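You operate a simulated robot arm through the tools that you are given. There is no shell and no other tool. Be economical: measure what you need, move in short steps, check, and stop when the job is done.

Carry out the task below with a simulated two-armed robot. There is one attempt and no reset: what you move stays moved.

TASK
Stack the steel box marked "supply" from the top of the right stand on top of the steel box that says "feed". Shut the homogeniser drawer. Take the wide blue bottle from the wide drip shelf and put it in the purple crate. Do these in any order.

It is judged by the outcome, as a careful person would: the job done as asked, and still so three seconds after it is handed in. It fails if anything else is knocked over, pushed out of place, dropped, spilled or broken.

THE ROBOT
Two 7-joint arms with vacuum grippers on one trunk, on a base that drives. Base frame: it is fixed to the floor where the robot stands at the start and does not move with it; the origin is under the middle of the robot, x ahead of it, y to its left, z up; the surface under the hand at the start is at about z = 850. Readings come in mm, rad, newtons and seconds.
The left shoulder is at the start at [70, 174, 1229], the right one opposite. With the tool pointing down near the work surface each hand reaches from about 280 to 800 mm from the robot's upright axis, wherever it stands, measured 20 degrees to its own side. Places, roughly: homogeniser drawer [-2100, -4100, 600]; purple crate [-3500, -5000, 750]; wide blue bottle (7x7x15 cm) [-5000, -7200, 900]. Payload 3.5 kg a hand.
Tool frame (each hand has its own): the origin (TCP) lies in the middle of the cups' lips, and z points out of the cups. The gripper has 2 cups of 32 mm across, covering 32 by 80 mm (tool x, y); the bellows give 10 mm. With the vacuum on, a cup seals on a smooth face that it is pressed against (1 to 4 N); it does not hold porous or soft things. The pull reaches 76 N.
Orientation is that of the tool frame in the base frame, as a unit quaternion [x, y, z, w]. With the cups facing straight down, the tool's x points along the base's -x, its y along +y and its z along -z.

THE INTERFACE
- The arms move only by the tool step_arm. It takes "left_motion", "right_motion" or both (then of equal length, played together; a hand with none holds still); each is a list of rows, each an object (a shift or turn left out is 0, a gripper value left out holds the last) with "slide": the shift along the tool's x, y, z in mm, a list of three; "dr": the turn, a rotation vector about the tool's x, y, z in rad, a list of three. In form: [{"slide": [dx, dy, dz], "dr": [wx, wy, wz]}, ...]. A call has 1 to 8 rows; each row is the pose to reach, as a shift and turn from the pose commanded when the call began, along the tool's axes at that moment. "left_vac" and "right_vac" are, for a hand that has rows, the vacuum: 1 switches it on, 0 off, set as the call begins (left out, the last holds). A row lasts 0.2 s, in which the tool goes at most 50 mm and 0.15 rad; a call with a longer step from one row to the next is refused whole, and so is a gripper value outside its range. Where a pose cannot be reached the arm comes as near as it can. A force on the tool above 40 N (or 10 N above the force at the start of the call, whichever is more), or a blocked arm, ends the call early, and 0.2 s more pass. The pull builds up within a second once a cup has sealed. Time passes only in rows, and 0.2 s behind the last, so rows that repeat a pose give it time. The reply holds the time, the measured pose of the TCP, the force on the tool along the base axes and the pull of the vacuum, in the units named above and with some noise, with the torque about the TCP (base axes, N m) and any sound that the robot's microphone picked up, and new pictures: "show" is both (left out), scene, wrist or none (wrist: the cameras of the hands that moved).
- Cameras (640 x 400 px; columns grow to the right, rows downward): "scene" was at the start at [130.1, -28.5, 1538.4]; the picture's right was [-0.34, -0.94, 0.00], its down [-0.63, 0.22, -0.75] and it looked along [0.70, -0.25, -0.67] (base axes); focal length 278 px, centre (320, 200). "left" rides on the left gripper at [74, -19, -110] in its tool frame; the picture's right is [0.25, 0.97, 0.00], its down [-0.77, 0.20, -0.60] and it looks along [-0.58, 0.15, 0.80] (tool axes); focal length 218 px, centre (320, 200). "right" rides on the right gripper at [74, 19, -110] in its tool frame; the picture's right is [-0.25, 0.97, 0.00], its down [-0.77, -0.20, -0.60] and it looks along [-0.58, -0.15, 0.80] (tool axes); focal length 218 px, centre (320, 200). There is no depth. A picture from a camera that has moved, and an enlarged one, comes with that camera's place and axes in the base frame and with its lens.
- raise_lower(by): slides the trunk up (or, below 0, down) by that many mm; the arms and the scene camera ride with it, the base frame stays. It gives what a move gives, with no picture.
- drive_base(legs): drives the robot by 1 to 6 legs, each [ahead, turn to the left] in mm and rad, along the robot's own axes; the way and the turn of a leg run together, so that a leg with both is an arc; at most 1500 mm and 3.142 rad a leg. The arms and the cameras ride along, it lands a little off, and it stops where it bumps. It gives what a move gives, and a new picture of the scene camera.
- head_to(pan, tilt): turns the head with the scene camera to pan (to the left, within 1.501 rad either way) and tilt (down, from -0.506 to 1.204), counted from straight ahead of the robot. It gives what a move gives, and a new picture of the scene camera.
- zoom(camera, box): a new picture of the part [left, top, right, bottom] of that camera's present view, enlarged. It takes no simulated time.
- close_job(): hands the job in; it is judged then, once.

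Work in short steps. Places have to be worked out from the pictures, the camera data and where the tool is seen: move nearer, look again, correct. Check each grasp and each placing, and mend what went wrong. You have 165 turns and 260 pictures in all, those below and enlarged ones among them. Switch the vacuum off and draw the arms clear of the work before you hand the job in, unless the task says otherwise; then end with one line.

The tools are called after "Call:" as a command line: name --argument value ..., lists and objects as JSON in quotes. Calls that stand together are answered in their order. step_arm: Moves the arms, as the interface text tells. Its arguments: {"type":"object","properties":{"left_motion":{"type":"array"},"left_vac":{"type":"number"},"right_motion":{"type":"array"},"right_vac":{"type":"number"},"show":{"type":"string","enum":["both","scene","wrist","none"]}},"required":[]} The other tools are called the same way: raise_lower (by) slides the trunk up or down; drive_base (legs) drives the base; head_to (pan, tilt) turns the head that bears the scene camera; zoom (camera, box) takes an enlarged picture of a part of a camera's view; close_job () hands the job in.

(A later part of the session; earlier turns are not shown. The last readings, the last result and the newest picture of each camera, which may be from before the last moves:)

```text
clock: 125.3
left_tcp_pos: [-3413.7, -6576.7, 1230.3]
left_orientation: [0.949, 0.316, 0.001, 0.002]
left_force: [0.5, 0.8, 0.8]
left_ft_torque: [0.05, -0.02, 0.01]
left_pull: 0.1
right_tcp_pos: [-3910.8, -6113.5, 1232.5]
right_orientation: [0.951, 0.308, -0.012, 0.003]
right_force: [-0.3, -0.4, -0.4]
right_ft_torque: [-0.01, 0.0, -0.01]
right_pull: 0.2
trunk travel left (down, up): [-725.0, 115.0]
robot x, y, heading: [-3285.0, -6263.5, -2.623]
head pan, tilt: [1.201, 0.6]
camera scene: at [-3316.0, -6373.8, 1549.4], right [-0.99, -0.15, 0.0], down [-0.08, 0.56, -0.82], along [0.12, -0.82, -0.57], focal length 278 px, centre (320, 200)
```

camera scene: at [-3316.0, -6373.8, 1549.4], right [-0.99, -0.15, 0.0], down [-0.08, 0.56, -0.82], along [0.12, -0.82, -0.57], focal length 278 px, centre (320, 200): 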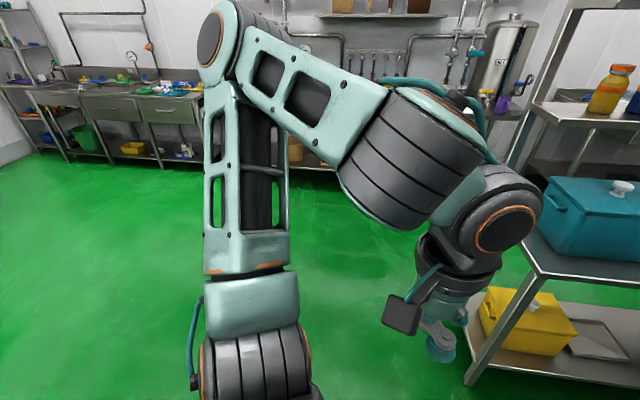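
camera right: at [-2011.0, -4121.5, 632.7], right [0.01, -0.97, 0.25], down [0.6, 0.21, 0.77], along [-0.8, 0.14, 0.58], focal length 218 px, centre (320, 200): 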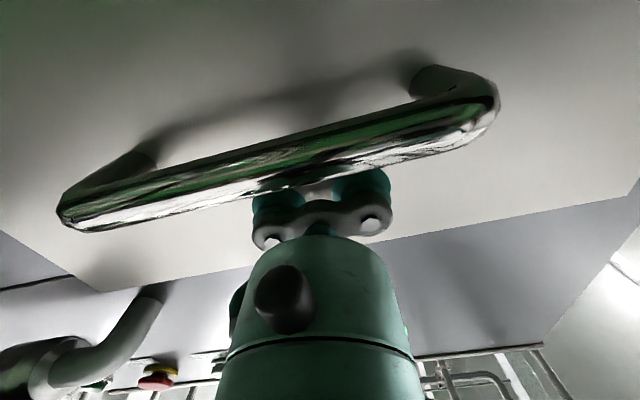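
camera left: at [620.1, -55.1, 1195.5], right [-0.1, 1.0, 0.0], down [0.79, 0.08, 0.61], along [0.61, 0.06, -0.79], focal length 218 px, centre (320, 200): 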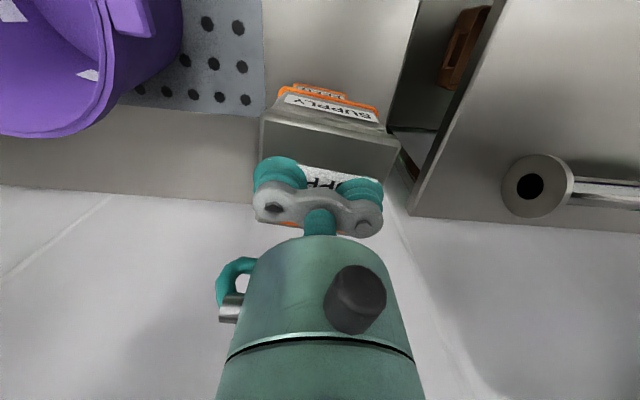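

I work out that the base touched the grey floor box, whose corner is at about (-3420, -5984). I back out parallel to its side and then check the box.

Call:
drive_base --legs '[[-500, 0]]'

Call:
head_to --pan -0.5 --tilt 0.6

```text
clock: 128.3
left_tcp_pos: [-2976.4, -6324.8, 1229.4]
left_orientation: [0.949, 0.317, 0.0, 0.002]
left_force: [0.1, -0.9, -0.3]
left_ft_torque: [-0.01, -0.01, -0.01]
left_pull: 0.0
right_tcp_pos: [-3475.2, -5862.6, 1231.9]
right_orientation: [0.951, 0.309, -0.011, 0.005]
right_force: [0.0, -1.2, -0.3]
right_ft_torque: [0.0, -0.03, -0.04]
right_pull: 0.2
trunk travel left (down, up): [-725.0, 115.0]
robot x, y, heading: [-2851.2, -6000.7, -2.619]
head pan, tilt: [1.201, 0.6]
camera scene: at [-2881.8, -6117.1, 1549.4], right [-0.99, -0.16, 0.0], down [-0.09, 0.56, -0.83], along [0.13, -0.81, -0.56], focal length 278 px, centre (320, 200)
```

scene: 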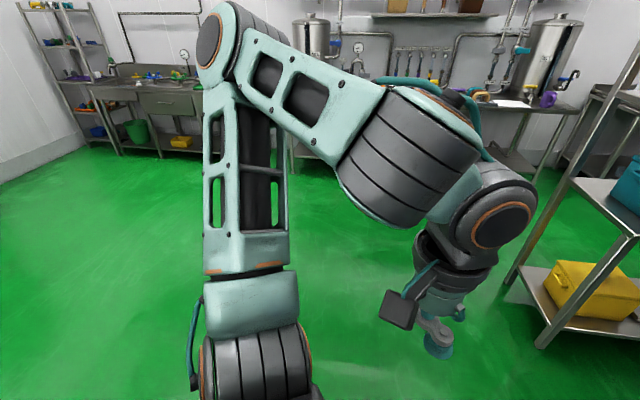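

```text
clock: 130.0
left_tcp_pos: [-2975.8, -6326.9, 1229.7]
left_orientation: [0.948, 0.318, 0.001, 0.003]
left_force: [0.4, 0.7, 0.7]
left_ft_torque: [-0.02, -0.01, 0.0]
left_pull: 0.0
right_tcp_pos: [-3473.7, -5863.8, 1231.7]
right_orientation: [0.951, 0.31, -0.011, 0.005]
right_force: [-0.2, 0.2, -0.1]
right_ft_torque: [-0.02, -0.02, 0.01]
right_pull: 0.0
trunk travel left (down, up): [-725.0, 115.0]
robot x, y, heading: [-2851.4, -6005.0, -2.612]
head pan, tilt: [-0.499, 0.6]
camera scene: at [-2983.0, -6032.3, 1549.4], right [-0.03, 1.0, 0.0], down [0.56, 0.02, -0.82], along [-0.82, -0.02, -0.57], focal length 278 px, centre (320, 200)
```

scene: 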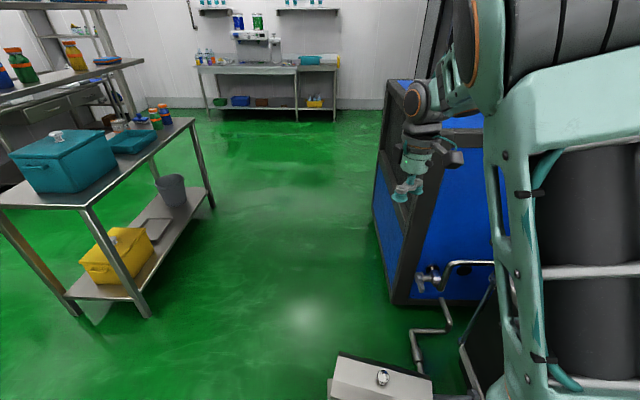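

The floor box is still in place with its pipe attached. I tuck the right hand a little, then take the middle lane (y≈-6500) between the box and the stand.

Call:
step_arm --right_motion '[{"slide": [30, 35, 0]}, {"slide": [60, 70, 0]}, {"slide": [80, 100, 0]}]' --show "none"

Call:
drive_base --legs '[[0, 0.71], [530, 0], [0, -1.24]]'

Call:
head_to --pan 0.15 --tilt 0.5

```text
clock: 130.8
left_tcp_pos: [-2975.0, -6325.6, 1230.1]
left_orientation: [0.948, 0.317, 0.001, 0.001]
left_force: [0.0, 0.0, 0.1]
left_ft_torque: [0.01, -0.01, 0.03]
left_pull: 0.1
right_tcp_pos: [-3349.0, -5897.0, 1229.5]
right_orientation: [0.951, 0.31, -0.012, 0.004]
right_force: [-0.3, -1.0, -0.1]
right_ft_torque: [0.01, 0.04, -0.02]
right_pull: 0.0
trunk travel left (down, up): [-725.0, 115.0]
robot x, y, heading: [-2855.8, -6004.2, -2.618]
head pan, tilt: [-0.499, 0.6]
```

```text
clock: 138.9
left_tcp_pos: [-3301.4, -6712.5, 1229.7]
left_orientation: [0.999, 0.045, 0.0, 0.003]
left_force: [0.6, -0.4, 0.2]
left_ft_torque: [0.04, -0.01, 0.02]
left_pull: 0.1
right_tcp_pos: [-3393.1, -6150.7, 1231.0]
right_orientation: [0.999, 0.036, -0.011, 0.0]
right_force: [-0.1, -0.1, 0.6]
right_ft_torque: [-0.01, 0.02, -0.01]
right_pull: 0.0
trunk travel left (down, up): [-725.0, 115.0]
robot x, y, heading: [-3028.0, -6501.4, 3.118]
head pan, tilt: [-0.499, 0.6]
camera scene: at [-3153.2, -6458.1, 1549.4], right [0.5, 0.86, 0.0], down [0.49, -0.28, -0.83], along [-0.71, 0.42, -0.56], focal length 278 px, centre (320, 200)
```

scene: 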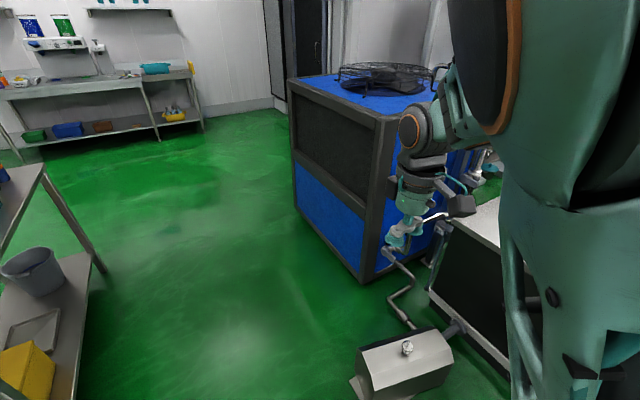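

```text
clock: 139.9
left_tcp_pos: [-3301.9, -6711.9, 1229.0]
left_orientation: [0.999, 0.044, -0.001, 0.002]
left_force: [0.5, -0.3, -0.2]
left_ft_torque: [-0.03, 0.02, 0.01]
left_pull: 0.0
right_tcp_pos: [-3392.4, -6149.7, 1228.6]
right_orientation: [0.999, 0.036, -0.013, 0.0]
right_force: [-0.4, -0.2, 0.6]
right_ft_torque: [0.0, -0.02, -0.03]
right_pull: 0.1
trunk travel left (down, up): [-725.0, 115.0]
robot x, y, heading: [-3027.2, -6500.4, 3.113]
head pan, tilt: [0.15, 0.499]
camera scene: at [-3167.2, -6513.4, 1558.5], right [-0.12, 0.99, 0.0], down [0.48, 0.06, -0.88], along [-0.87, -0.11, -0.48], focal length 278 px, centre (320, 200)
```

scene: 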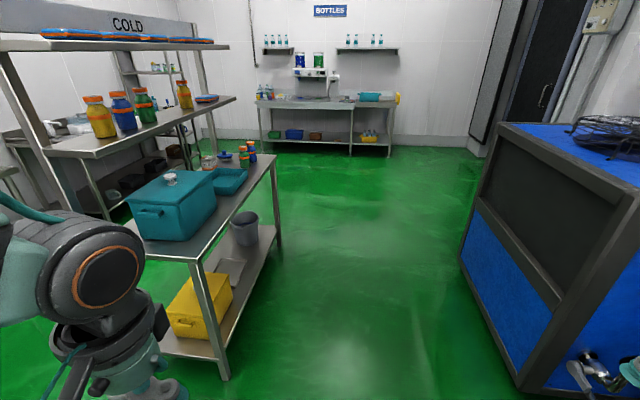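

I zoom on the bottles on both shelves to tell which one is the wide blue one.

Call:
zoom --camera "scene" --box '[60, 60, 300, 210]'

Call:
zoom --camera "scene" --box '[180, 130, 276, 190]'

Call:
zoom --camera "scene" --box '[240, 30, 432, 150]'

```text
2.67 times, centred on (180, 135) of scene
camera zoom: at [-3167.2, -6513.4, 1558.5], right [-0.12, 0.99, 0.0], down [0.48, 0.06, -0.88], along [-0.87, -0.11, -0.48], focal length 740 px, centre (693, 373)
```

zoom: 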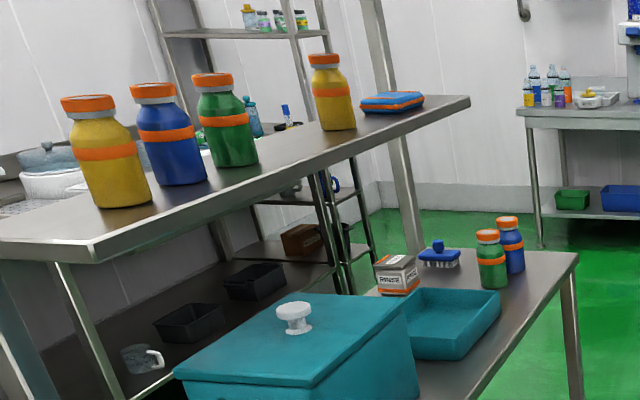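

```text
6.67 times, centred on (228, 160) of scene
camera zoom: at [-3167.2, -6513.4, 1558.5], right [-0.12, 0.99, 0.0], down [0.48, 0.06, -0.88], along [-0.87, -0.11, -0.48], focal length 1851 px, centre (933, 467)
```

zoom: 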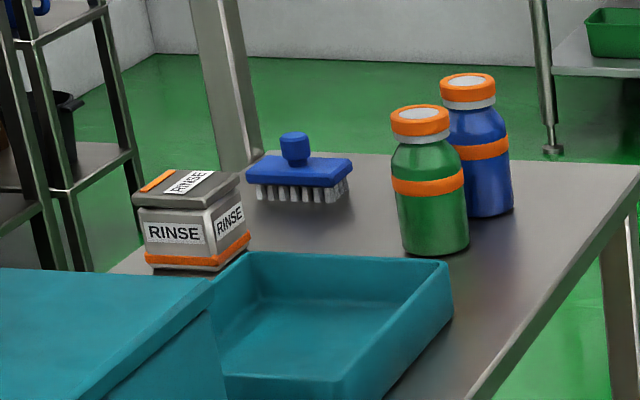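

```text
3.33 times, centred on (336, 90) of scene
camera zoom: at [-3167.2, -6513.4, 1558.5], right [-0.12, 0.99, 0.0], down [0.48, 0.06, -0.88], along [-0.87, -0.11, -0.48], focal length 925 px, centre (267, 567)
```

zoom: 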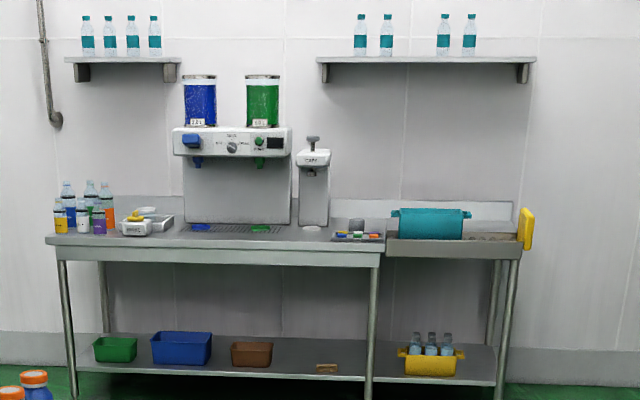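

The blue bottle on the wide lower shelf at about (-4850, -7180, 900) matches both the given place and the 7×15 cm size. The blue bottle on the upper shelf is bigger and in a different place. I drive to about (-4630, -6560) and face the stand.

Call:
drive_base --legs '[[0, 0.066], [1500, 0], [105, 0]]'

Call:
drive_base --legs '[[0, 1.53]]'

Call:
head_to --pan -0.25 --tilt 0.75

```text
clock: 148.6
left_tcp_pos: [-4894.8, -6780.1, 1230.9]
left_orientation: [0.997, 0.075, 0.0, 0.003]
left_force: [0.4, 0.5, -0.3]
left_ft_torque: [0.02, -0.01, 0.01]
left_pull: 0.0
right_tcp_pos: [-5019.4, -6224.5, 1230.7]
right_orientation: [0.998, 0.066, -0.013, 0.0]
right_force: [0.3, 0.0, 0.4]
right_ft_torque: [-0.01, -0.02, -0.01]
right_pull: 0.1
trunk travel left (down, up): [-725.0, 115.0]
robot x, y, heading: [-4633.9, -6558.0, -3.116]
head pan, tilt: [0.15, 0.499]
camera scene: at [-4771.2, -6574.6, 1558.6], right [-0.18, 0.98, 0.0], down [0.47, 0.09, -0.88], along [-0.86, -0.16, -0.48], focal length 278 px, centre (320, 200)
```

scene: 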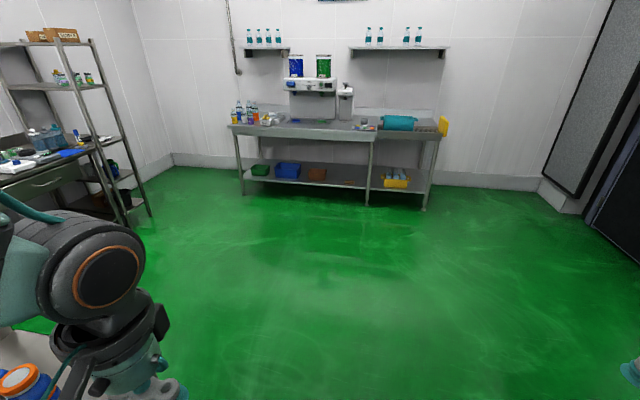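

```text
clock: 152.7
left_tcp_pos: [-4422.9, -6828.7, 1230.4]
left_orientation: [0.672, 0.74, 0.001, 0.002]
left_force: [-0.6, -0.3, 0.4]
left_ft_torque: [0.0, 0.01, 0.02]
left_pull: 0.0
right_tcp_pos: [-4984.5, -6924.8, 1230.9]
right_orientation: [0.678, 0.735, -0.008, 0.009]
right_force: [-0.3, -0.2, 0.5]
right_ft_torque: [0.02, -0.02, -0.01]
right_pull: 0.0
trunk travel left (down, up): [-725.0, 115.0]
robot x, y, heading: [-4636.4, -6555.5, -1.595]
head pan, tilt: [0.15, 0.499]
camera scene: at [-4622.1, -6697.2, 1558.5], right [-0.99, -0.13, 0.0], down [-0.06, 0.47, -0.88], along [0.11, -0.87, -0.48], focal length 278 px, centre (320, 200)
```

scene: 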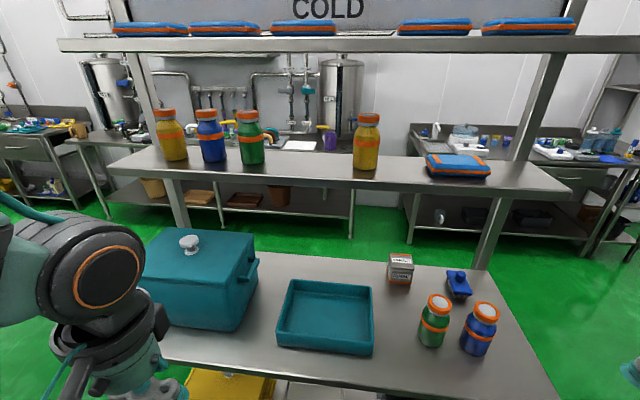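

```text
clock: 153.6
left_tcp_pos: [-4423.1, -6829.4, 1230.3]
left_orientation: [0.672, 0.74, 0.001, 0.002]
left_force: [-0.7, 0.1, -0.3]
left_ft_torque: [-0.02, -0.01, -0.07]
left_pull: 0.2
right_tcp_pos: [-4983.9, -6924.7, 1228.8]
right_orientation: [0.678, 0.735, -0.009, 0.009]
right_force: [-0.2, 0.1, 0.0]
right_ft_torque: [0.0, 0.01, 0.03]
right_pull: 0.1
trunk travel left (down, up): [-725.0, 115.0]
robot x, y, heading: [-4636.1, -6556.1, -1.588]
head pan, tilt: [-0.25, 0.75]
camera scene: at [-4655.6, -6686.7, 1536.6], right [-0.96, 0.27, 0.0], down [0.18, 0.66, -0.73], along [-0.2, -0.7, -0.68], focal length 278 px, centre (320, 200)
```

scene: 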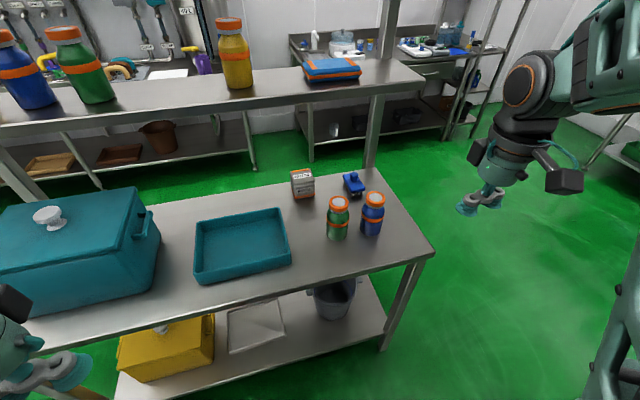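

The cap is at about (-4930, -7158). I move the right hand above it for a wrist-camera look, aiming to use the +y cup on the cap so that the other cup overhangs away from the green bottle.

Call:
step_arm --right_motion '[{"slide": [-48, 1, 0], "dr": [0, 0.012, 0]}, {"slide": [-96, 2, 10], "dr": [0, 0.024, 0]}, {"slide": [-144, 3, 30], "dr": [0, 0.024, 0]}, {"slide": [-190, 5, 45], "dr": [0, 0.024, 0]}, {"slide": [-236, 6, 55], "dr": [0, 0.024, 0]}, {"slide": [-236, 6, 55], "dr": [0, 0.024, 0]}]'

```text
refused: row 3 steps farther than a row can; nothing moved
```

Row 3 was too long, so I retry with smaller steps.

Call:
step_arm --right_motion '[{"slide": [-45, 1, 0], "dr": [0, 0.012, 0]}, {"slide": [-90, 2, 10], "dr": [0, 0.024, 0]}, {"slide": [-130, 3, 30], "dr": [0, 0.024, 0]}, {"slide": [-170, 5, 45], "dr": [0, 0.024, 0]}, {"slide": [-210, 6, 55], "dr": [0, 0.024, 0]}, {"slide": [-236, 6, 55], "dr": [0, 0.024, 0]}, {"slide": [-236, 6, 55], "dr": [0, 0.024, 0]}]'

```text
clock: 155.2
left_tcp_pos: [-4423.5, -6829.7, 1230.8]
left_orientation: [0.672, 0.741, 0.002, 0.003]
left_force: [0.7, -0.6, 0.5]
left_ft_torque: [-0.03, 0.05, -0.02]
left_pull: 0.0
right_tcp_pos: [-4961.0, -7157.4, 1182.1]
right_orientation: [0.679, 0.735, 0.0, 0.0]
right_force: [0.3, 0.1, 0.7]
right_ft_torque: [-0.04, 0.02, 0.0]
right_pull: 0.1
trunk travel left (down, up): [-725.0, 115.0]
robot x, y, heading: [-4633.0, -6556.3, -1.598]
head pan, tilt: [-0.25, 0.75]
camera scene: at [-4655.8, -6686.1, 1536.6], right [-0.96, 0.27, 0.0], down [0.18, 0.66, -0.73], along [-0.2, -0.7, -0.68], focal length 278 px, centre (320, 200)
camera right: at [-4947.1, -7082.7, 1292.0], right [0.98, -0.18, 0.0], down [-0.14, -0.78, 0.6], along [-0.11, -0.6, -0.8], focal length 218 px, centre (320, 200)
```

scene: 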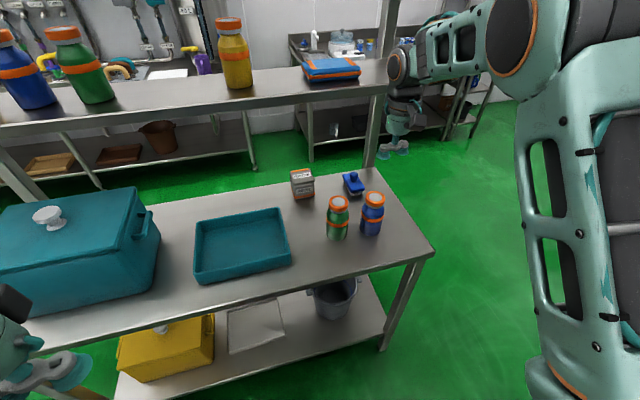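
right: 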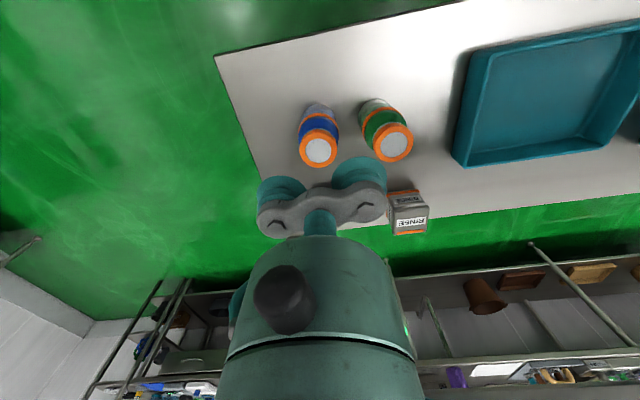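

The two views put the cap lower than I assumed (z≈940, so the table is at about 790). I zoom both to triangulate better.

Call:
zoom --camera "scene" --box '[310, 170, 406, 250]'

Call:
zoom --camera "right" --box '[240, 80, 432, 200]'

```text
5.00 times, centred on (358, 210) of scene
camera zoom: at [-4655.8, -6686.1, 1536.6], right [-0.96, 0.27, 0.0], down [0.18, 0.66, -0.73], along [-0.2, -0.7, -0.68], focal length 1388 px, centre (130, 150)
```

zoom: 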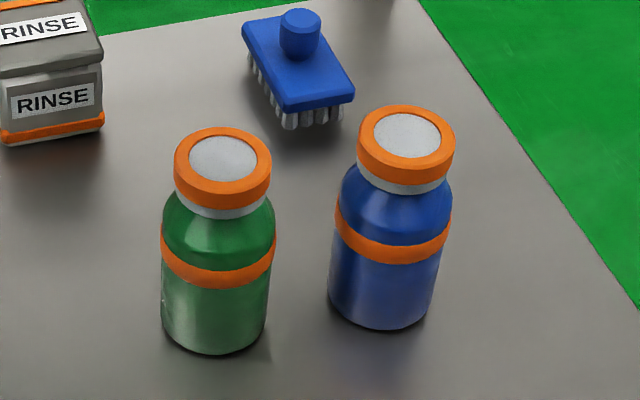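

```text
3.33 times, centred on (336, 140) of right
camera zoom: at [-4947.1, -7082.7, 1292.0], right [0.98, -0.18, 0.0], down [-0.14, -0.78, 0.6], along [-0.11, -0.6, -0.8], focal length 728 px, centre (267, 400)
```

zoom: 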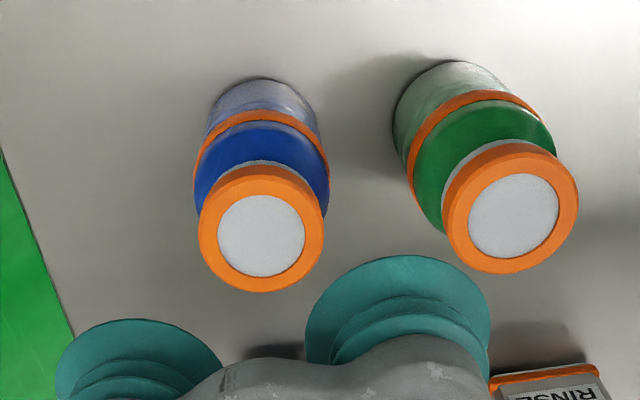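

Triangulated, the cap top is at (-4971, -7213, 996), with a flat disc about 38 mm wide. I place the +y cup over it, at about z 1040, and check.

Call:
step_arm --right_motion '[{"slide": [-27, -19, 20]}, {"slide": [-55, -38, 40]}, {"slide": [-55, -38, 75]}, {"slide": [-55, -38, 110]}, {"slide": [-55, -38, 142]}, {"slide": [-55, -38, 142]}]' --show "none"

Call:
zoom --camera "right" --box '[200, 60, 456, 220]'

Call:
zoom --camera "scene" --box '[310, 130, 438, 250]'

```text
clock: 156.6
left_tcp_pos: [-4423.5, -6828.2, 1231.1]
left_orientation: [0.672, 0.741, 0.001, 0.003]
left_force: [-0.1, -0.1, 0.7]
left_ft_torque: [-0.03, 0.05, 0.01]
left_pull: 0.1
right_tcp_pos: [-4993.7, -7219.1, 1037.6]
right_orientation: [0.678, 0.735, -0.001, 0.0]
right_force: [-0.7, -0.6, 0.5]
right_ft_torque: [-0.02, 0.0, -0.01]
right_pull: 0.0
trunk travel left (down, up): [-725.0, 115.0]
robot x, y, heading: [-4632.9, -6556.6, -1.598]
head pan, tilt: [-0.25, 0.75]
```

```text
2.50 times, centred on (328, 140) of right
camera zoom: at [-4981.4, -7142.8, 1149.0], right [0.98, -0.18, 0.0], down [-0.14, -0.78, 0.61], along [-0.11, -0.6, -0.8], focal length 546 px, centre (300, 350)
```

zoom: 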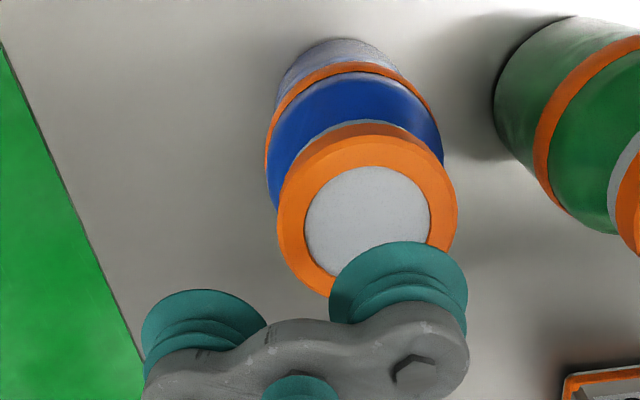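

```text
3.33 times, centred on (374, 190) of scene
camera zoom: at [-4655.1, -6685.7, 1536.7], right [-0.96, 0.27, 0.0], down [0.18, 0.66, -0.73], along [-0.2, -0.7, -0.68], focal length 925 px, centre (140, 233)
```

zoom: 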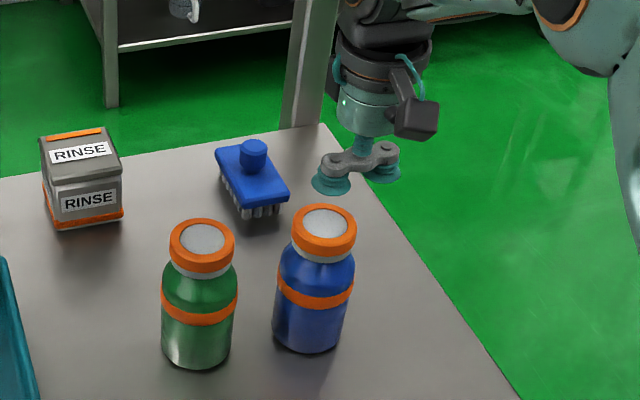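

The cup is about 5 mm off in tool x and 2 mm in tool y. I correct that and come down gently with the vacuum on.

Call:
step_arm --right_motion '[{"slide": [5, -2, 12]}, {"slide": [5, -2, 24]}, {"slide": [5, -2, 32]}, {"slide": [5, -2, 36]}, {"slide": [5, -2, 39]}, {"slide": [5, -2, 41]}, {"slide": [5, -2, 43]}, {"slide": [5, -2, 43]}]' --right_vac 1

```text
clock: 158.4
left_tcp_pos: [-4423.8, -6828.8, 1228.5]
left_orientation: [0.672, 0.74, 0.002, 0.003]
left_force: [0.4, -0.2, 0.1]
left_ft_torque: [0.0, -0.02, 0.02]
left_pull: 0.1
right_tcp_pos: [-4995.0, -7213.2, 994.5]
right_orientation: [0.678, 0.735, 0.0, 0.0]
right_force: [0.1, 0.3, -0.6]
right_ft_torque: [-0.01, -0.01, -0.01]
right_pull: 0.0
trunk travel left (down, up): [-725.0, 115.0]
robot x, y, heading: [-4633.8, -6556.3, -1.59]
head pan, tilt: [-0.25, 0.75]
camera scene: at [-4655.8, -6686.8, 1536.5], right [-0.96, 0.27, 0.0], down [0.18, 0.66, -0.73], along [-0.2, -0.7, -0.68], focal length 278 px, centre (320, 200)
camera right: at [-4982.4, -7137.7, 1105.9], right [0.98, -0.17, 0.0], down [-0.14, -0.78, 0.6], along [-0.1, -0.6, -0.8], focal length 218 px, centre (320, 200)
```

scene: 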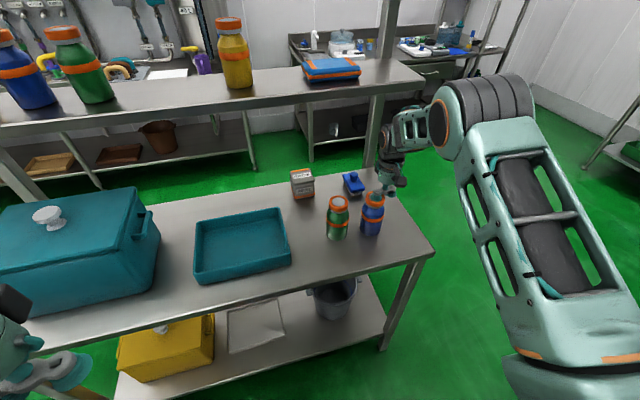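
right: 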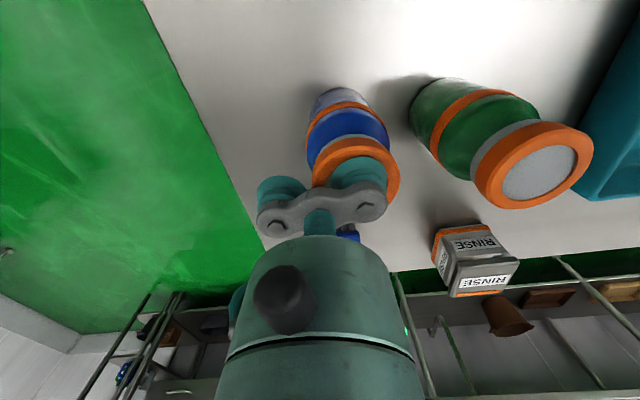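

No contact yet at z 994.5, though the alignment looks good. I continue down in 2 mm steps.

Call:
step_arm --right_motion '[{"slide": [0, 0, 2]}, {"slide": [0, 0, 4]}, {"slide": [0, 0, 6]}, {"slide": [0, 0, 8]}, {"slide": [0, 0, 8]}]' --show "none"

Call:
zoom --camera "right" --box '[240, 80, 432, 240]'

Call:
zoom --camera "scene" --box '[330, 150, 426, 240]'

```text
clock: 159.6
left_tcp_pos: [-4422.5, -6826.6, 1230.9]
left_orientation: [0.672, 0.741, 0.001, 0.003]
left_force: [0.1, 0.1, -0.2]
left_ft_torque: [-0.01, 0.03, -0.02]
left_pull: 0.1
right_tcp_pos: [-4995.9, -7213.1, 990.0]
right_orientation: [0.679, 0.734, -0.003, 0.002]
right_force: [-5.7, -2.5, 18.6]
right_ft_torque: [-0.03, -1.14, -0.11]
right_pull: 37.7
trunk travel left (down, up): [-725.0, 115.0]
robot x, y, heading: [-4633.7, -6557.0, -1.598]
head pan, tilt: [-0.25, 0.75]
```

```text
2.50 times, centred on (336, 160) of right
camera zoom: at [-4982.3, -7136.1, 1100.6], right [0.98, -0.18, 0.0], down [-0.14, -0.78, 0.61], along [-0.11, -0.6, -0.79], focal length 546 px, centre (280, 300)
```

zoom: 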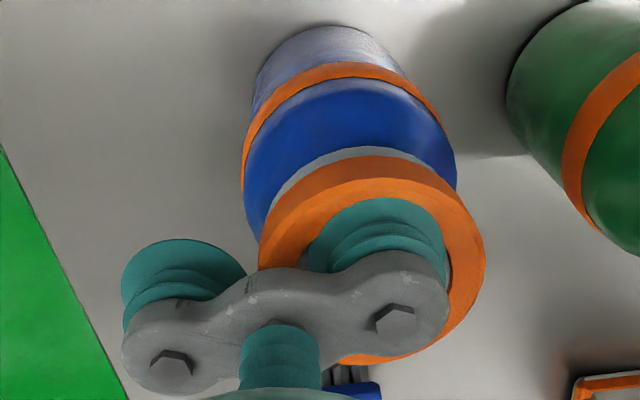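

```text
4.44 times, centred on (378, 195) of scene
camera zoom: at [-4655.1, -6684.1, 1537.0], right [-0.96, 0.27, 0.0], down [0.18, 0.66, -0.73], along [-0.2, -0.71, -0.68], focal length 1234 px, centre (62, 222)
```

zoom: 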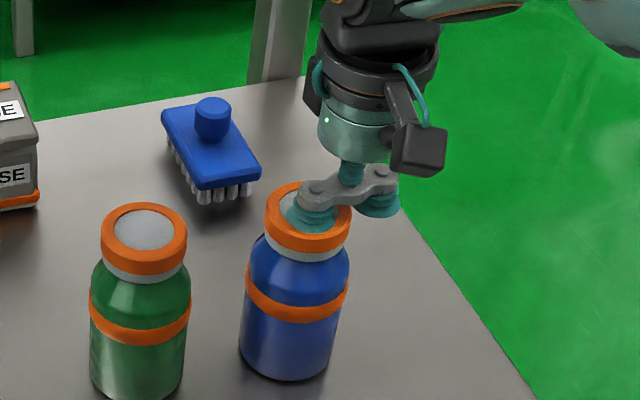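

One cup has sealed on the cap with a pull of 38 N. I lift slowly.

Call:
step_arm --right_motion '[{"slide": [0, 0, -8]}, {"slide": [0, 0, -14]}, {"slide": [0, 0, -25]}, {"slide": [0, 0, -45]}, {"slide": [0, 0, -70]}, {"slide": [0, 0, -95]}, {"slide": [0, 0, -120]}, {"slide": [0, 0, -120]}]'

```text
clock: 161.4
left_tcp_pos: [-4424.8, -6830.2, 1229.3]
left_orientation: [0.672, 0.74, 0.003, 0.001]
left_force: [0.7, 0.3, 0.1]
left_ft_torque: [0.04, 0.02, 0.01]
left_pull: 0.1
right_tcp_pos: [-4996.7, -7213.4, 1108.2]
right_orientation: [0.678, 0.735, 0.0, 0.001]
right_force: [1.0, 0.6, -3.5]
right_ft_torque: [0.11, -0.76, 0.01]
right_pull: 38.0
trunk travel left (down, up): [-725.0, 115.0]
robot x, y, heading: [-4632.6, -6553.9, -1.593]
head pan, tilt: [-0.25, 0.75]
camera scene: at [-4656.2, -6687.5, 1536.4], right [-0.96, 0.27, 0.0], down [0.18, 0.66, -0.73], along [-0.2, -0.7, -0.68], focal length 278 px, centre (320, 200)
camera right: at [-4983.3, -7138.2, 1218.8], right [0.98, -0.17, 0.0], down [-0.14, -0.78, 0.6], along [-0.1, -0.59, -0.8], focal length 218 px, centre (320, 200)
```

scene: 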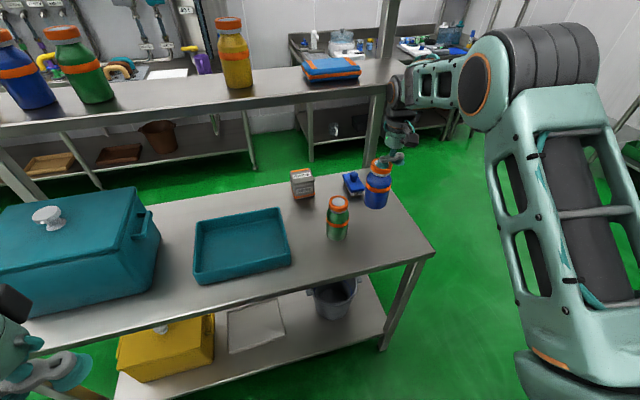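
right: 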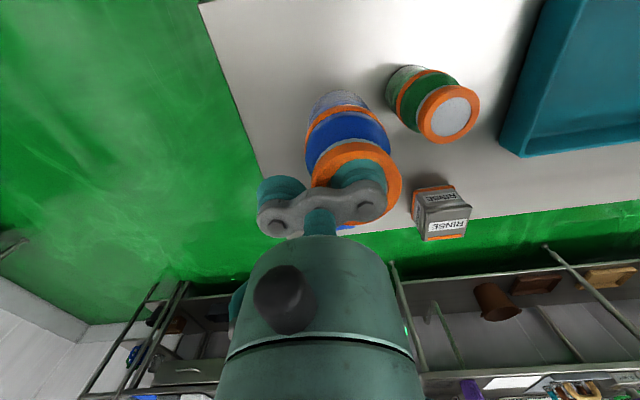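

The bottle is held and weighs about 0.36 kg. I raise it a bit more and bring it back toward the robot smoothly.

Call:
step_arm --right_motion '[{"slide": [10, 0, -15]}, {"slide": [30, 0, -35]}, {"slide": [60, 5, -55]}, {"slide": [95, 10, -70]}, {"slide": [130, 15, -75]}, {"slide": [165, 20, -75]}, {"slide": [195, 22, -75]}, {"slide": [215, 24, -75]}]' --show "wrist"

Call:
drive_base --legs '[[-60, 0], [0, 0.4]]'

```text
clock: 163.2
left_tcp_pos: [-4423.5, -6828.9, 1230.1]
left_orientation: [0.672, 0.74, 0.0, 0.002]
left_force: [0.7, -0.4, 0.6]
left_ft_torque: [0.0, 0.03, 0.01]
left_pull: 0.1
right_tcp_pos: [-4989.8, -6997.4, 1182.6]
right_orientation: [0.678, 0.735, 0.002, 0.0]
right_force: [0.1, 0.5, -4.2]
right_ft_torque: [0.09, -0.69, 0.03]
right_pull: 38.1
trunk travel left (down, up): [-725.0, 115.0]
robot x, y, heading: [-4631.0, -6561.9, -1.592]
head pan, tilt: [-0.25, 0.75]
camera right: at [-4976.5, -6920.8, 1293.6], right [0.98, -0.17, 0.0], down [-0.14, -0.78, 0.6], along [-0.1, -0.6, -0.8], focal length 218 px, centre (320, 200)
```

right: 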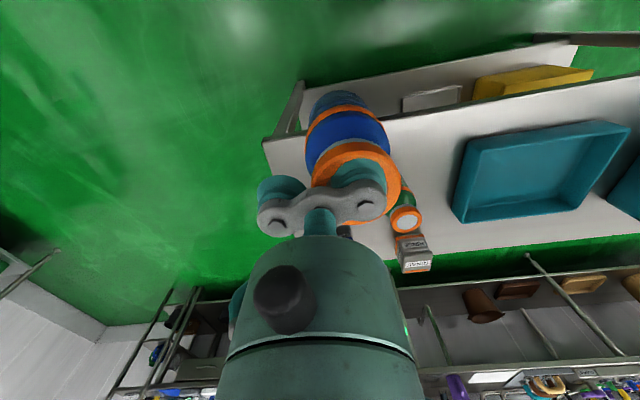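

```text
clock: 165.3
left_tcp_pos: [-4332.8, -6666.4, 1230.5]
left_orientation: [0.512, 0.859, 0.003, 0.002]
left_force: [0.0, 0.0, 0.1]
left_ft_torque: [0.01, 0.02, 0.02]
left_pull: 0.0
right_tcp_pos: [-4787.2, -7043.0, 1182.1]
right_orientation: [0.519, 0.855, 0.0, 0.0]
right_force: [-0.5, -1.4, -4.4]
right_ft_torque: [0.36, -0.62, -0.02]
right_pull: 37.4
trunk travel left (down, up): [-725.0, 115.0]
robot x, y, heading: [-4632.8, -6495.6, -1.195]
head pan, tilt: [-0.25, 0.75]
camera scene: at [-4602.7, -6626.4, 1536.4], right [-0.99, -0.13, 0.0], down [-0.09, 0.68, -0.73], along [0.09, -0.72, -0.68], focal length 278 px, centre (320, 200)
```

scene: 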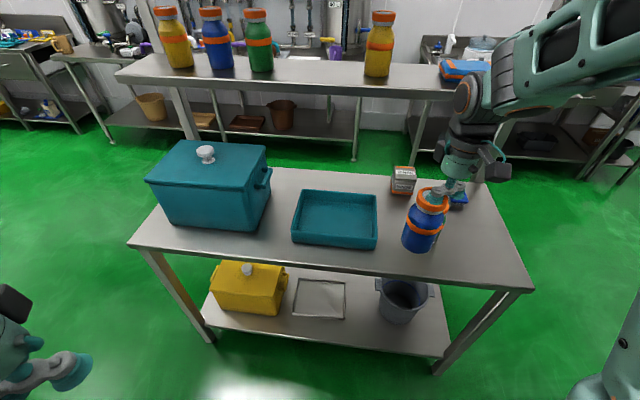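

The bottle hangs securely. I turn away from the stand and drive back along the free lane toward the crate.

Call:
drive_base --legs '[[0, 1.2], [1500, 0], [150, 0]]'

Call:
head_to --pan 1.3 --tilt 0.45

```text
clock: 176.6
left_tcp_pos: [-2729.3, -6338.2, 1230.7]
left_orientation: [-0.038, 0.999, 0.003, 0.001]
left_force: [-0.8, 0.0, -0.8]
left_ft_torque: [-0.01, -0.01, 0.01]
left_pull: 0.0
right_tcp_pos: [-2573.4, -6906.3, 1183.5]
right_orientation: [-0.028, 1.0, 0.001, 0.002]
right_force: [-0.3, 0.2, -3.5]
right_ft_torque: [0.68, 0.08, -0.03]
right_pull: 38.0
trunk travel left (down, up): [-725.0, 115.0]
robot x, y, heading: [-3004.9, -6539.7, -0.045]
head pan, tilt: [-0.25, 0.75]
camera scene: at [-2876.9, -6568.0, 1536.8], right [-0.29, -0.96, 0.0], down [-0.65, 0.2, -0.73], along [0.7, -0.21, -0.68], focal length 278 px, centre (320, 200)
```

scene: 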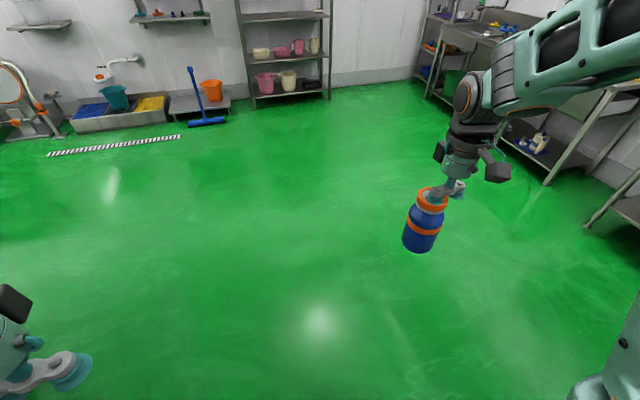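

```text
clock: 178.2
left_tcp_pos: [-2727.2, -6337.6, 1230.9]
left_orientation: [-0.038, 0.999, 0.003, 0.001]
left_force: [0.2, 0.0, -0.1]
left_ft_torque: [0.03, 0.01, -0.02]
left_pull: 0.1
right_tcp_pos: [-2571.5, -6907.2, 1182.7]
right_orientation: [-0.029, 1.0, 0.001, 0.0]
right_force: [0.3, 0.4, -4.1]
right_ft_torque: [0.69, 0.08, 0.0]
right_pull: 37.8
trunk travel left (down, up): [-725.0, 115.0]
robot x, y, heading: [-3003.0, -6544.1, -0.04]
head pan, tilt: [1.3, 0.45]
camera scene: at [-2925.4, -6456.7, 1563.0], right [0.95, -0.31, 0.0], down [-0.14, -0.41, -0.9], along [0.28, 0.86, -0.44], focal length 278 px, centre (320, 200)
```

scene: 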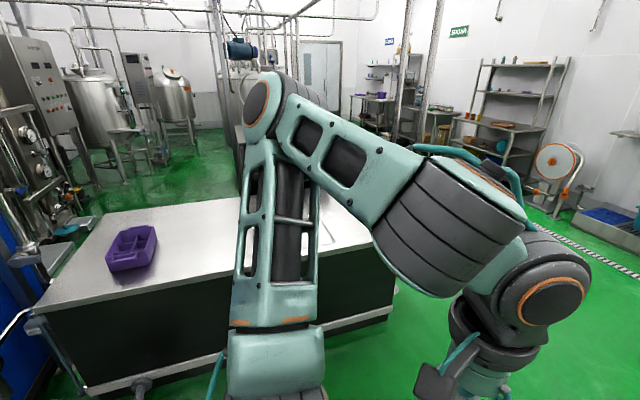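

The crate is at about (-3484, -5022, 740) near the bench's -y edge (y≈-5311). I plan to stand beside the bench facing -x with the right arm over the crate, and to do the turning well away from the floor box.

Call:
drive_base --legs '[[0, 1.2], [878, 0], [0, 1.985]]'

Call:
head_to --pan -0.45 --tilt 0.6

```text
clock: 190.7
left_tcp_pos: [-2905.8, -5961.8, 1230.5]
left_orientation: [0.997, 0.074, -0.001, 0.003]
left_force: [-1.1, 0.9, -0.3]
left_ft_torque: [0.03, -0.01, -0.01]
left_pull: 0.1
right_tcp_pos: [-3104.1, -5406.2, 1181.8]
right_orientation: [0.998, 0.065, 0.0, 0.0]
right_force: [0.8, -0.1, -4.2]
right_ft_torque: [-0.71, -0.15, -0.03]
right_pull: 38.1
trunk travel left (down, up): [-725.0, 115.0]
robot x, y, heading: [-2644.9, -5736.8, -3.109]
head pan, tilt: [1.3, 0.45]
camera scene: at [-2715.7, -5830.1, 1563.0], right [-0.97, 0.24, 0.0], down [0.1, 0.42, -0.9], along [-0.21, -0.87, -0.44], focal length 278 px, centre (320, 200)
```

scene: 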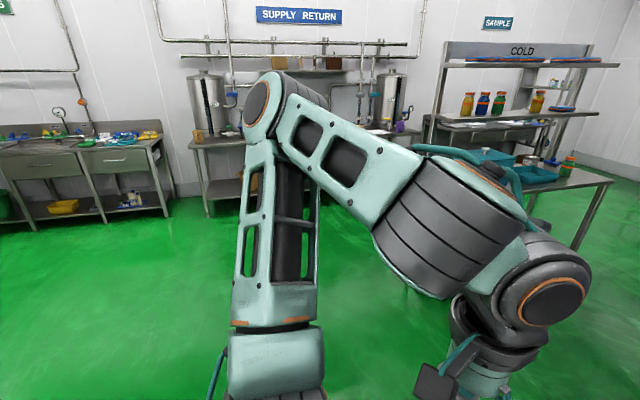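

```text
clock: 192.4
left_tcp_pos: [-2905.5, -5963.6, 1230.1]
left_orientation: [0.997, 0.074, -0.001, 0.003]
left_force: [0.4, -0.2, 0.2]
left_ft_torque: [-0.02, 0.0, 0.01]
left_pull: 0.1
right_tcp_pos: [-3103.9, -5407.6, 1183.2]
right_orientation: [0.998, 0.065, 0.0, 0.001]
right_force: [0.5, -0.2, -4.8]
right_ft_torque: [-0.7, -0.1, 0.0]
right_pull: 38.3
trunk travel left (down, up): [-725.0, 115.0]
robot x, y, heading: [-2642.4, -5736.8, -3.115]
head pan, tilt: [-0.45, 0.6]
camera scene: at [-2774.4, -5704.9, 1549.4], right [0.41, 0.91, 0.0], down [0.52, -0.23, -0.82], along [-0.75, 0.34, -0.57], focal length 278 px, centre (320, 200)
```

scene: 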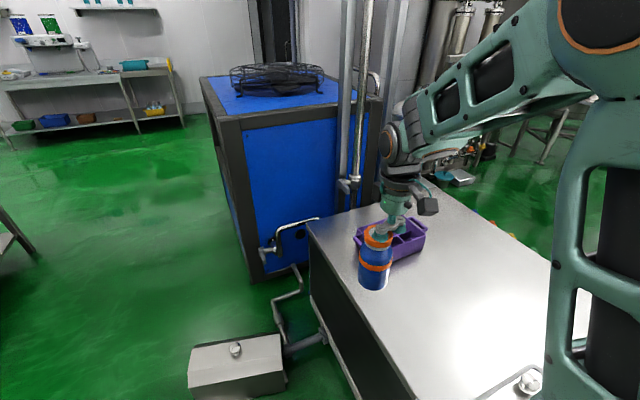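

The bench top is at z≈650, the crate's rim is at about z≈750, and its centre is near (-3465, -5040). I drive 390 mm ahead beside the bench, keeping clear of the floor box.

Call:
drive_base --legs '[[0, -0.09], [390, 0]]'

Call:
head_to --pan -0.75 --tilt 0.75

Call:
zoom --camera "right" --box '[0, 0, 640, 400]'

```text
clock: 195.4
left_tcp_pos: [-3324.2, -5912.9, 1230.3]
left_orientation: [1.0, 0.028, -0.001, 0.003]
left_force: [-1.0, -0.4, 0.7]
left_ft_torque: [0.02, 0.01, 0.01]
left_pull: 0.2
right_tcp_pos: [-3469.5, -5341.5, 1182.7]
right_orientation: [1.0, 0.021, 0.0, 0.0]
right_force: [0.2, -0.5, -3.1]
right_ft_torque: [-0.63, -0.06, -0.07]
right_pull: 38.2
trunk travel left (down, up): [-725.0, 115.0]
robot x, y, heading: [-3043.7, -5712.6, 3.079]
head pan, tilt: [-0.45, 0.6]
camera scene: at [-3169.4, -5668.0, 1549.5], right [0.49, 0.87, 0.0], down [0.49, -0.28, -0.83], along [-0.72, 0.4, -0.56], focal length 278 px, centre (320, 200)
```

scene: 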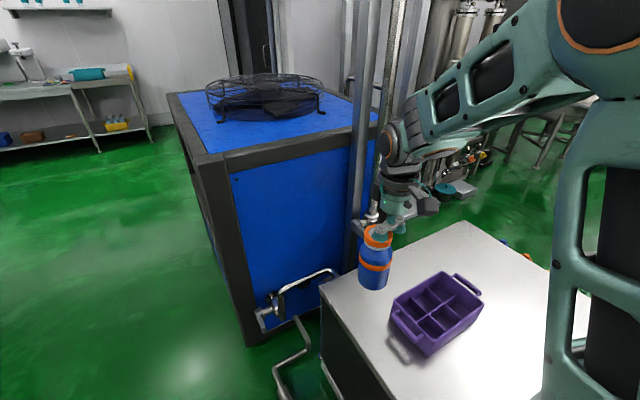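

```text
clock: 196.2
left_tcp_pos: [-3326.1, -5912.3, 1229.1]
left_orientation: [1.0, 0.028, -0.001, 0.002]
left_force: [0.0, -0.4, -0.8]
left_ft_torque: [0.01, -0.02, 0.01]
left_pull: 0.1
right_tcp_pos: [-3471.0, -5341.8, 1182.8]
right_orientation: [1.0, 0.02, 0.0, 0.001]
right_force: [-0.1, -0.5, -3.9]
right_ft_torque: [-0.61, -0.05, -0.06]
right_pull: 38.1
trunk travel left (down, up): [-725.0, 115.0]
robot x, y, heading: [-3044.9, -5713.4, 3.083]
head pan, tilt: [-0.75, 0.75]
camera scene: at [-3151.2, -5651.2, 1536.5], right [0.73, 0.69, 0.0], down [0.47, -0.49, -0.73], along [-0.5, 0.53, -0.68], focal length 278 px, centre (320, 200)
```

scene: 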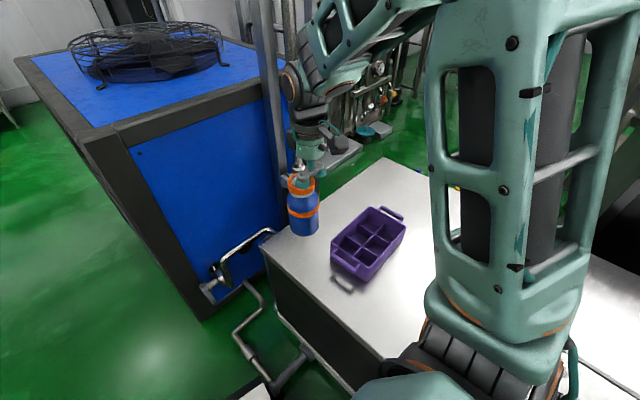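

```text
1.00 times, centred on (320, 200) of right (not enlarged: the box is as wide or as high as the picture)
camera zoom: at [-3397.0, -5356.2, 1293.3], right [-0.21, -0.98, 0.0], down [-0.78, 0.17, 0.6], along [-0.59, 0.13, -0.8], focal length 218 px, centre (320, 200)
```

zoom: 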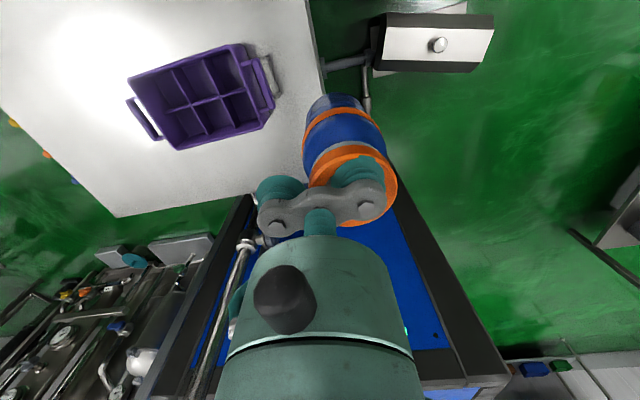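

The crate has six compartments. I zoom on it to measure the compartments and choose one.

Call:
zoom --camera "scene" --box '[310, 190, 422, 300]'

Call:
zoom --camera "right" --box '[110, 30, 302, 170]'

```text
3.64 times, centred on (366, 245) of scene
camera zoom: at [-3151.2, -5651.2, 1536.5], right [0.73, 0.69, 0.0], down [0.47, -0.49, -0.73], along [-0.5, 0.53, -0.68], focal length 1010 px, centre (153, 36)
```

zoom: 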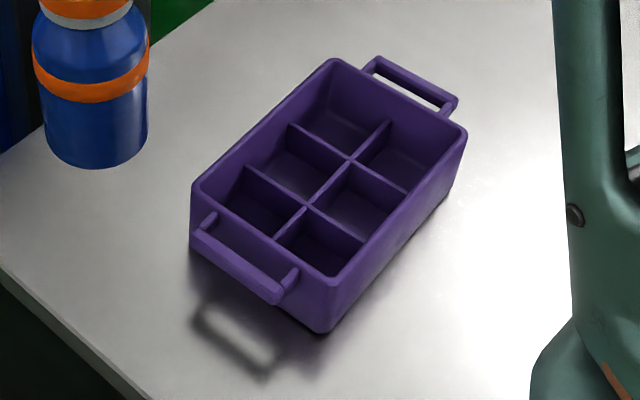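

```text
2.86 times, centred on (206, 100) of right
camera zoom: at [-3397.0, -5356.2, 1293.3], right [-0.21, -0.98, 0.0], down [-0.78, 0.17, 0.6], along [-0.59, 0.13, -0.8], focal length 624 px, centre (646, 486)
```

zoom: 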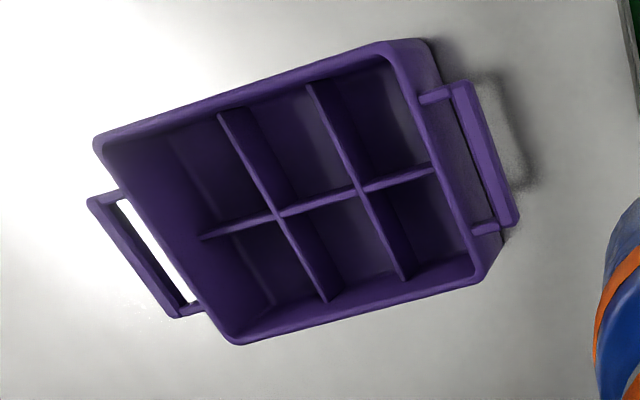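

From both views, the crate rim is at z≈798, spanning x -3532…-3379 and y -5197…-4970, with the cell pitch about 78 mm along y. I zoom further to measure the cells across x accurately.

Call:
zoom --camera "scene" --box '[326, 200, 410, 275]'

Call:
zoom --camera "right" --box '[190, 35, 286, 125]'

```text
5.33 times, centred on (368, 238) of scene
camera zoom: at [-3151.2, -5651.2, 1536.5], right [0.73, 0.69, 0.0], down [0.47, -0.49, -0.73], along [-0.5, 0.53, -0.68], focal length 1481 px, centre (64, 0)
```

zoom: 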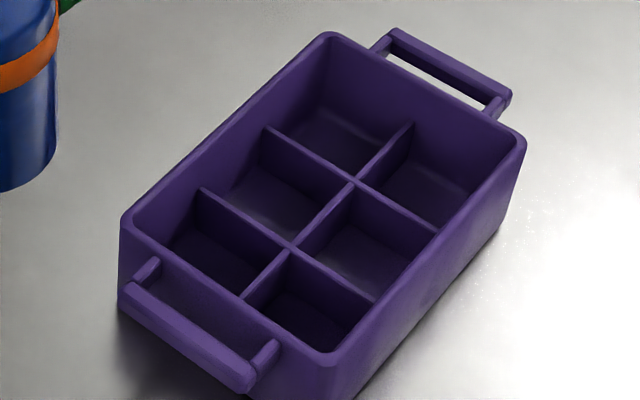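

```text
4.44 times, centred on (238, 80) of right
camera zoom: at [-3397.0, -5356.2, 1293.3], right [-0.21, -0.98, 0.0], down [-0.78, 0.17, 0.6], along [-0.59, 0.13, -0.8], focal length 970 px, centre (684, 733)
```

zoom: 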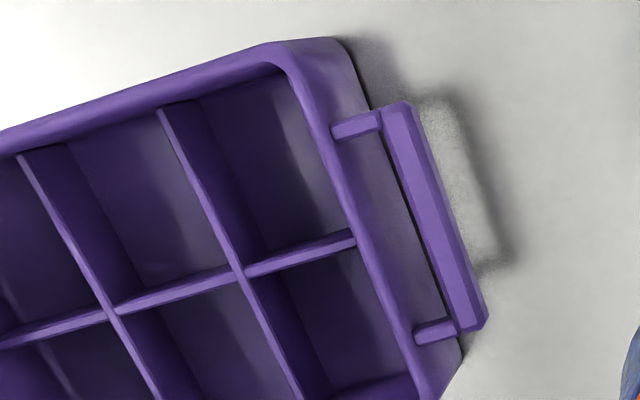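

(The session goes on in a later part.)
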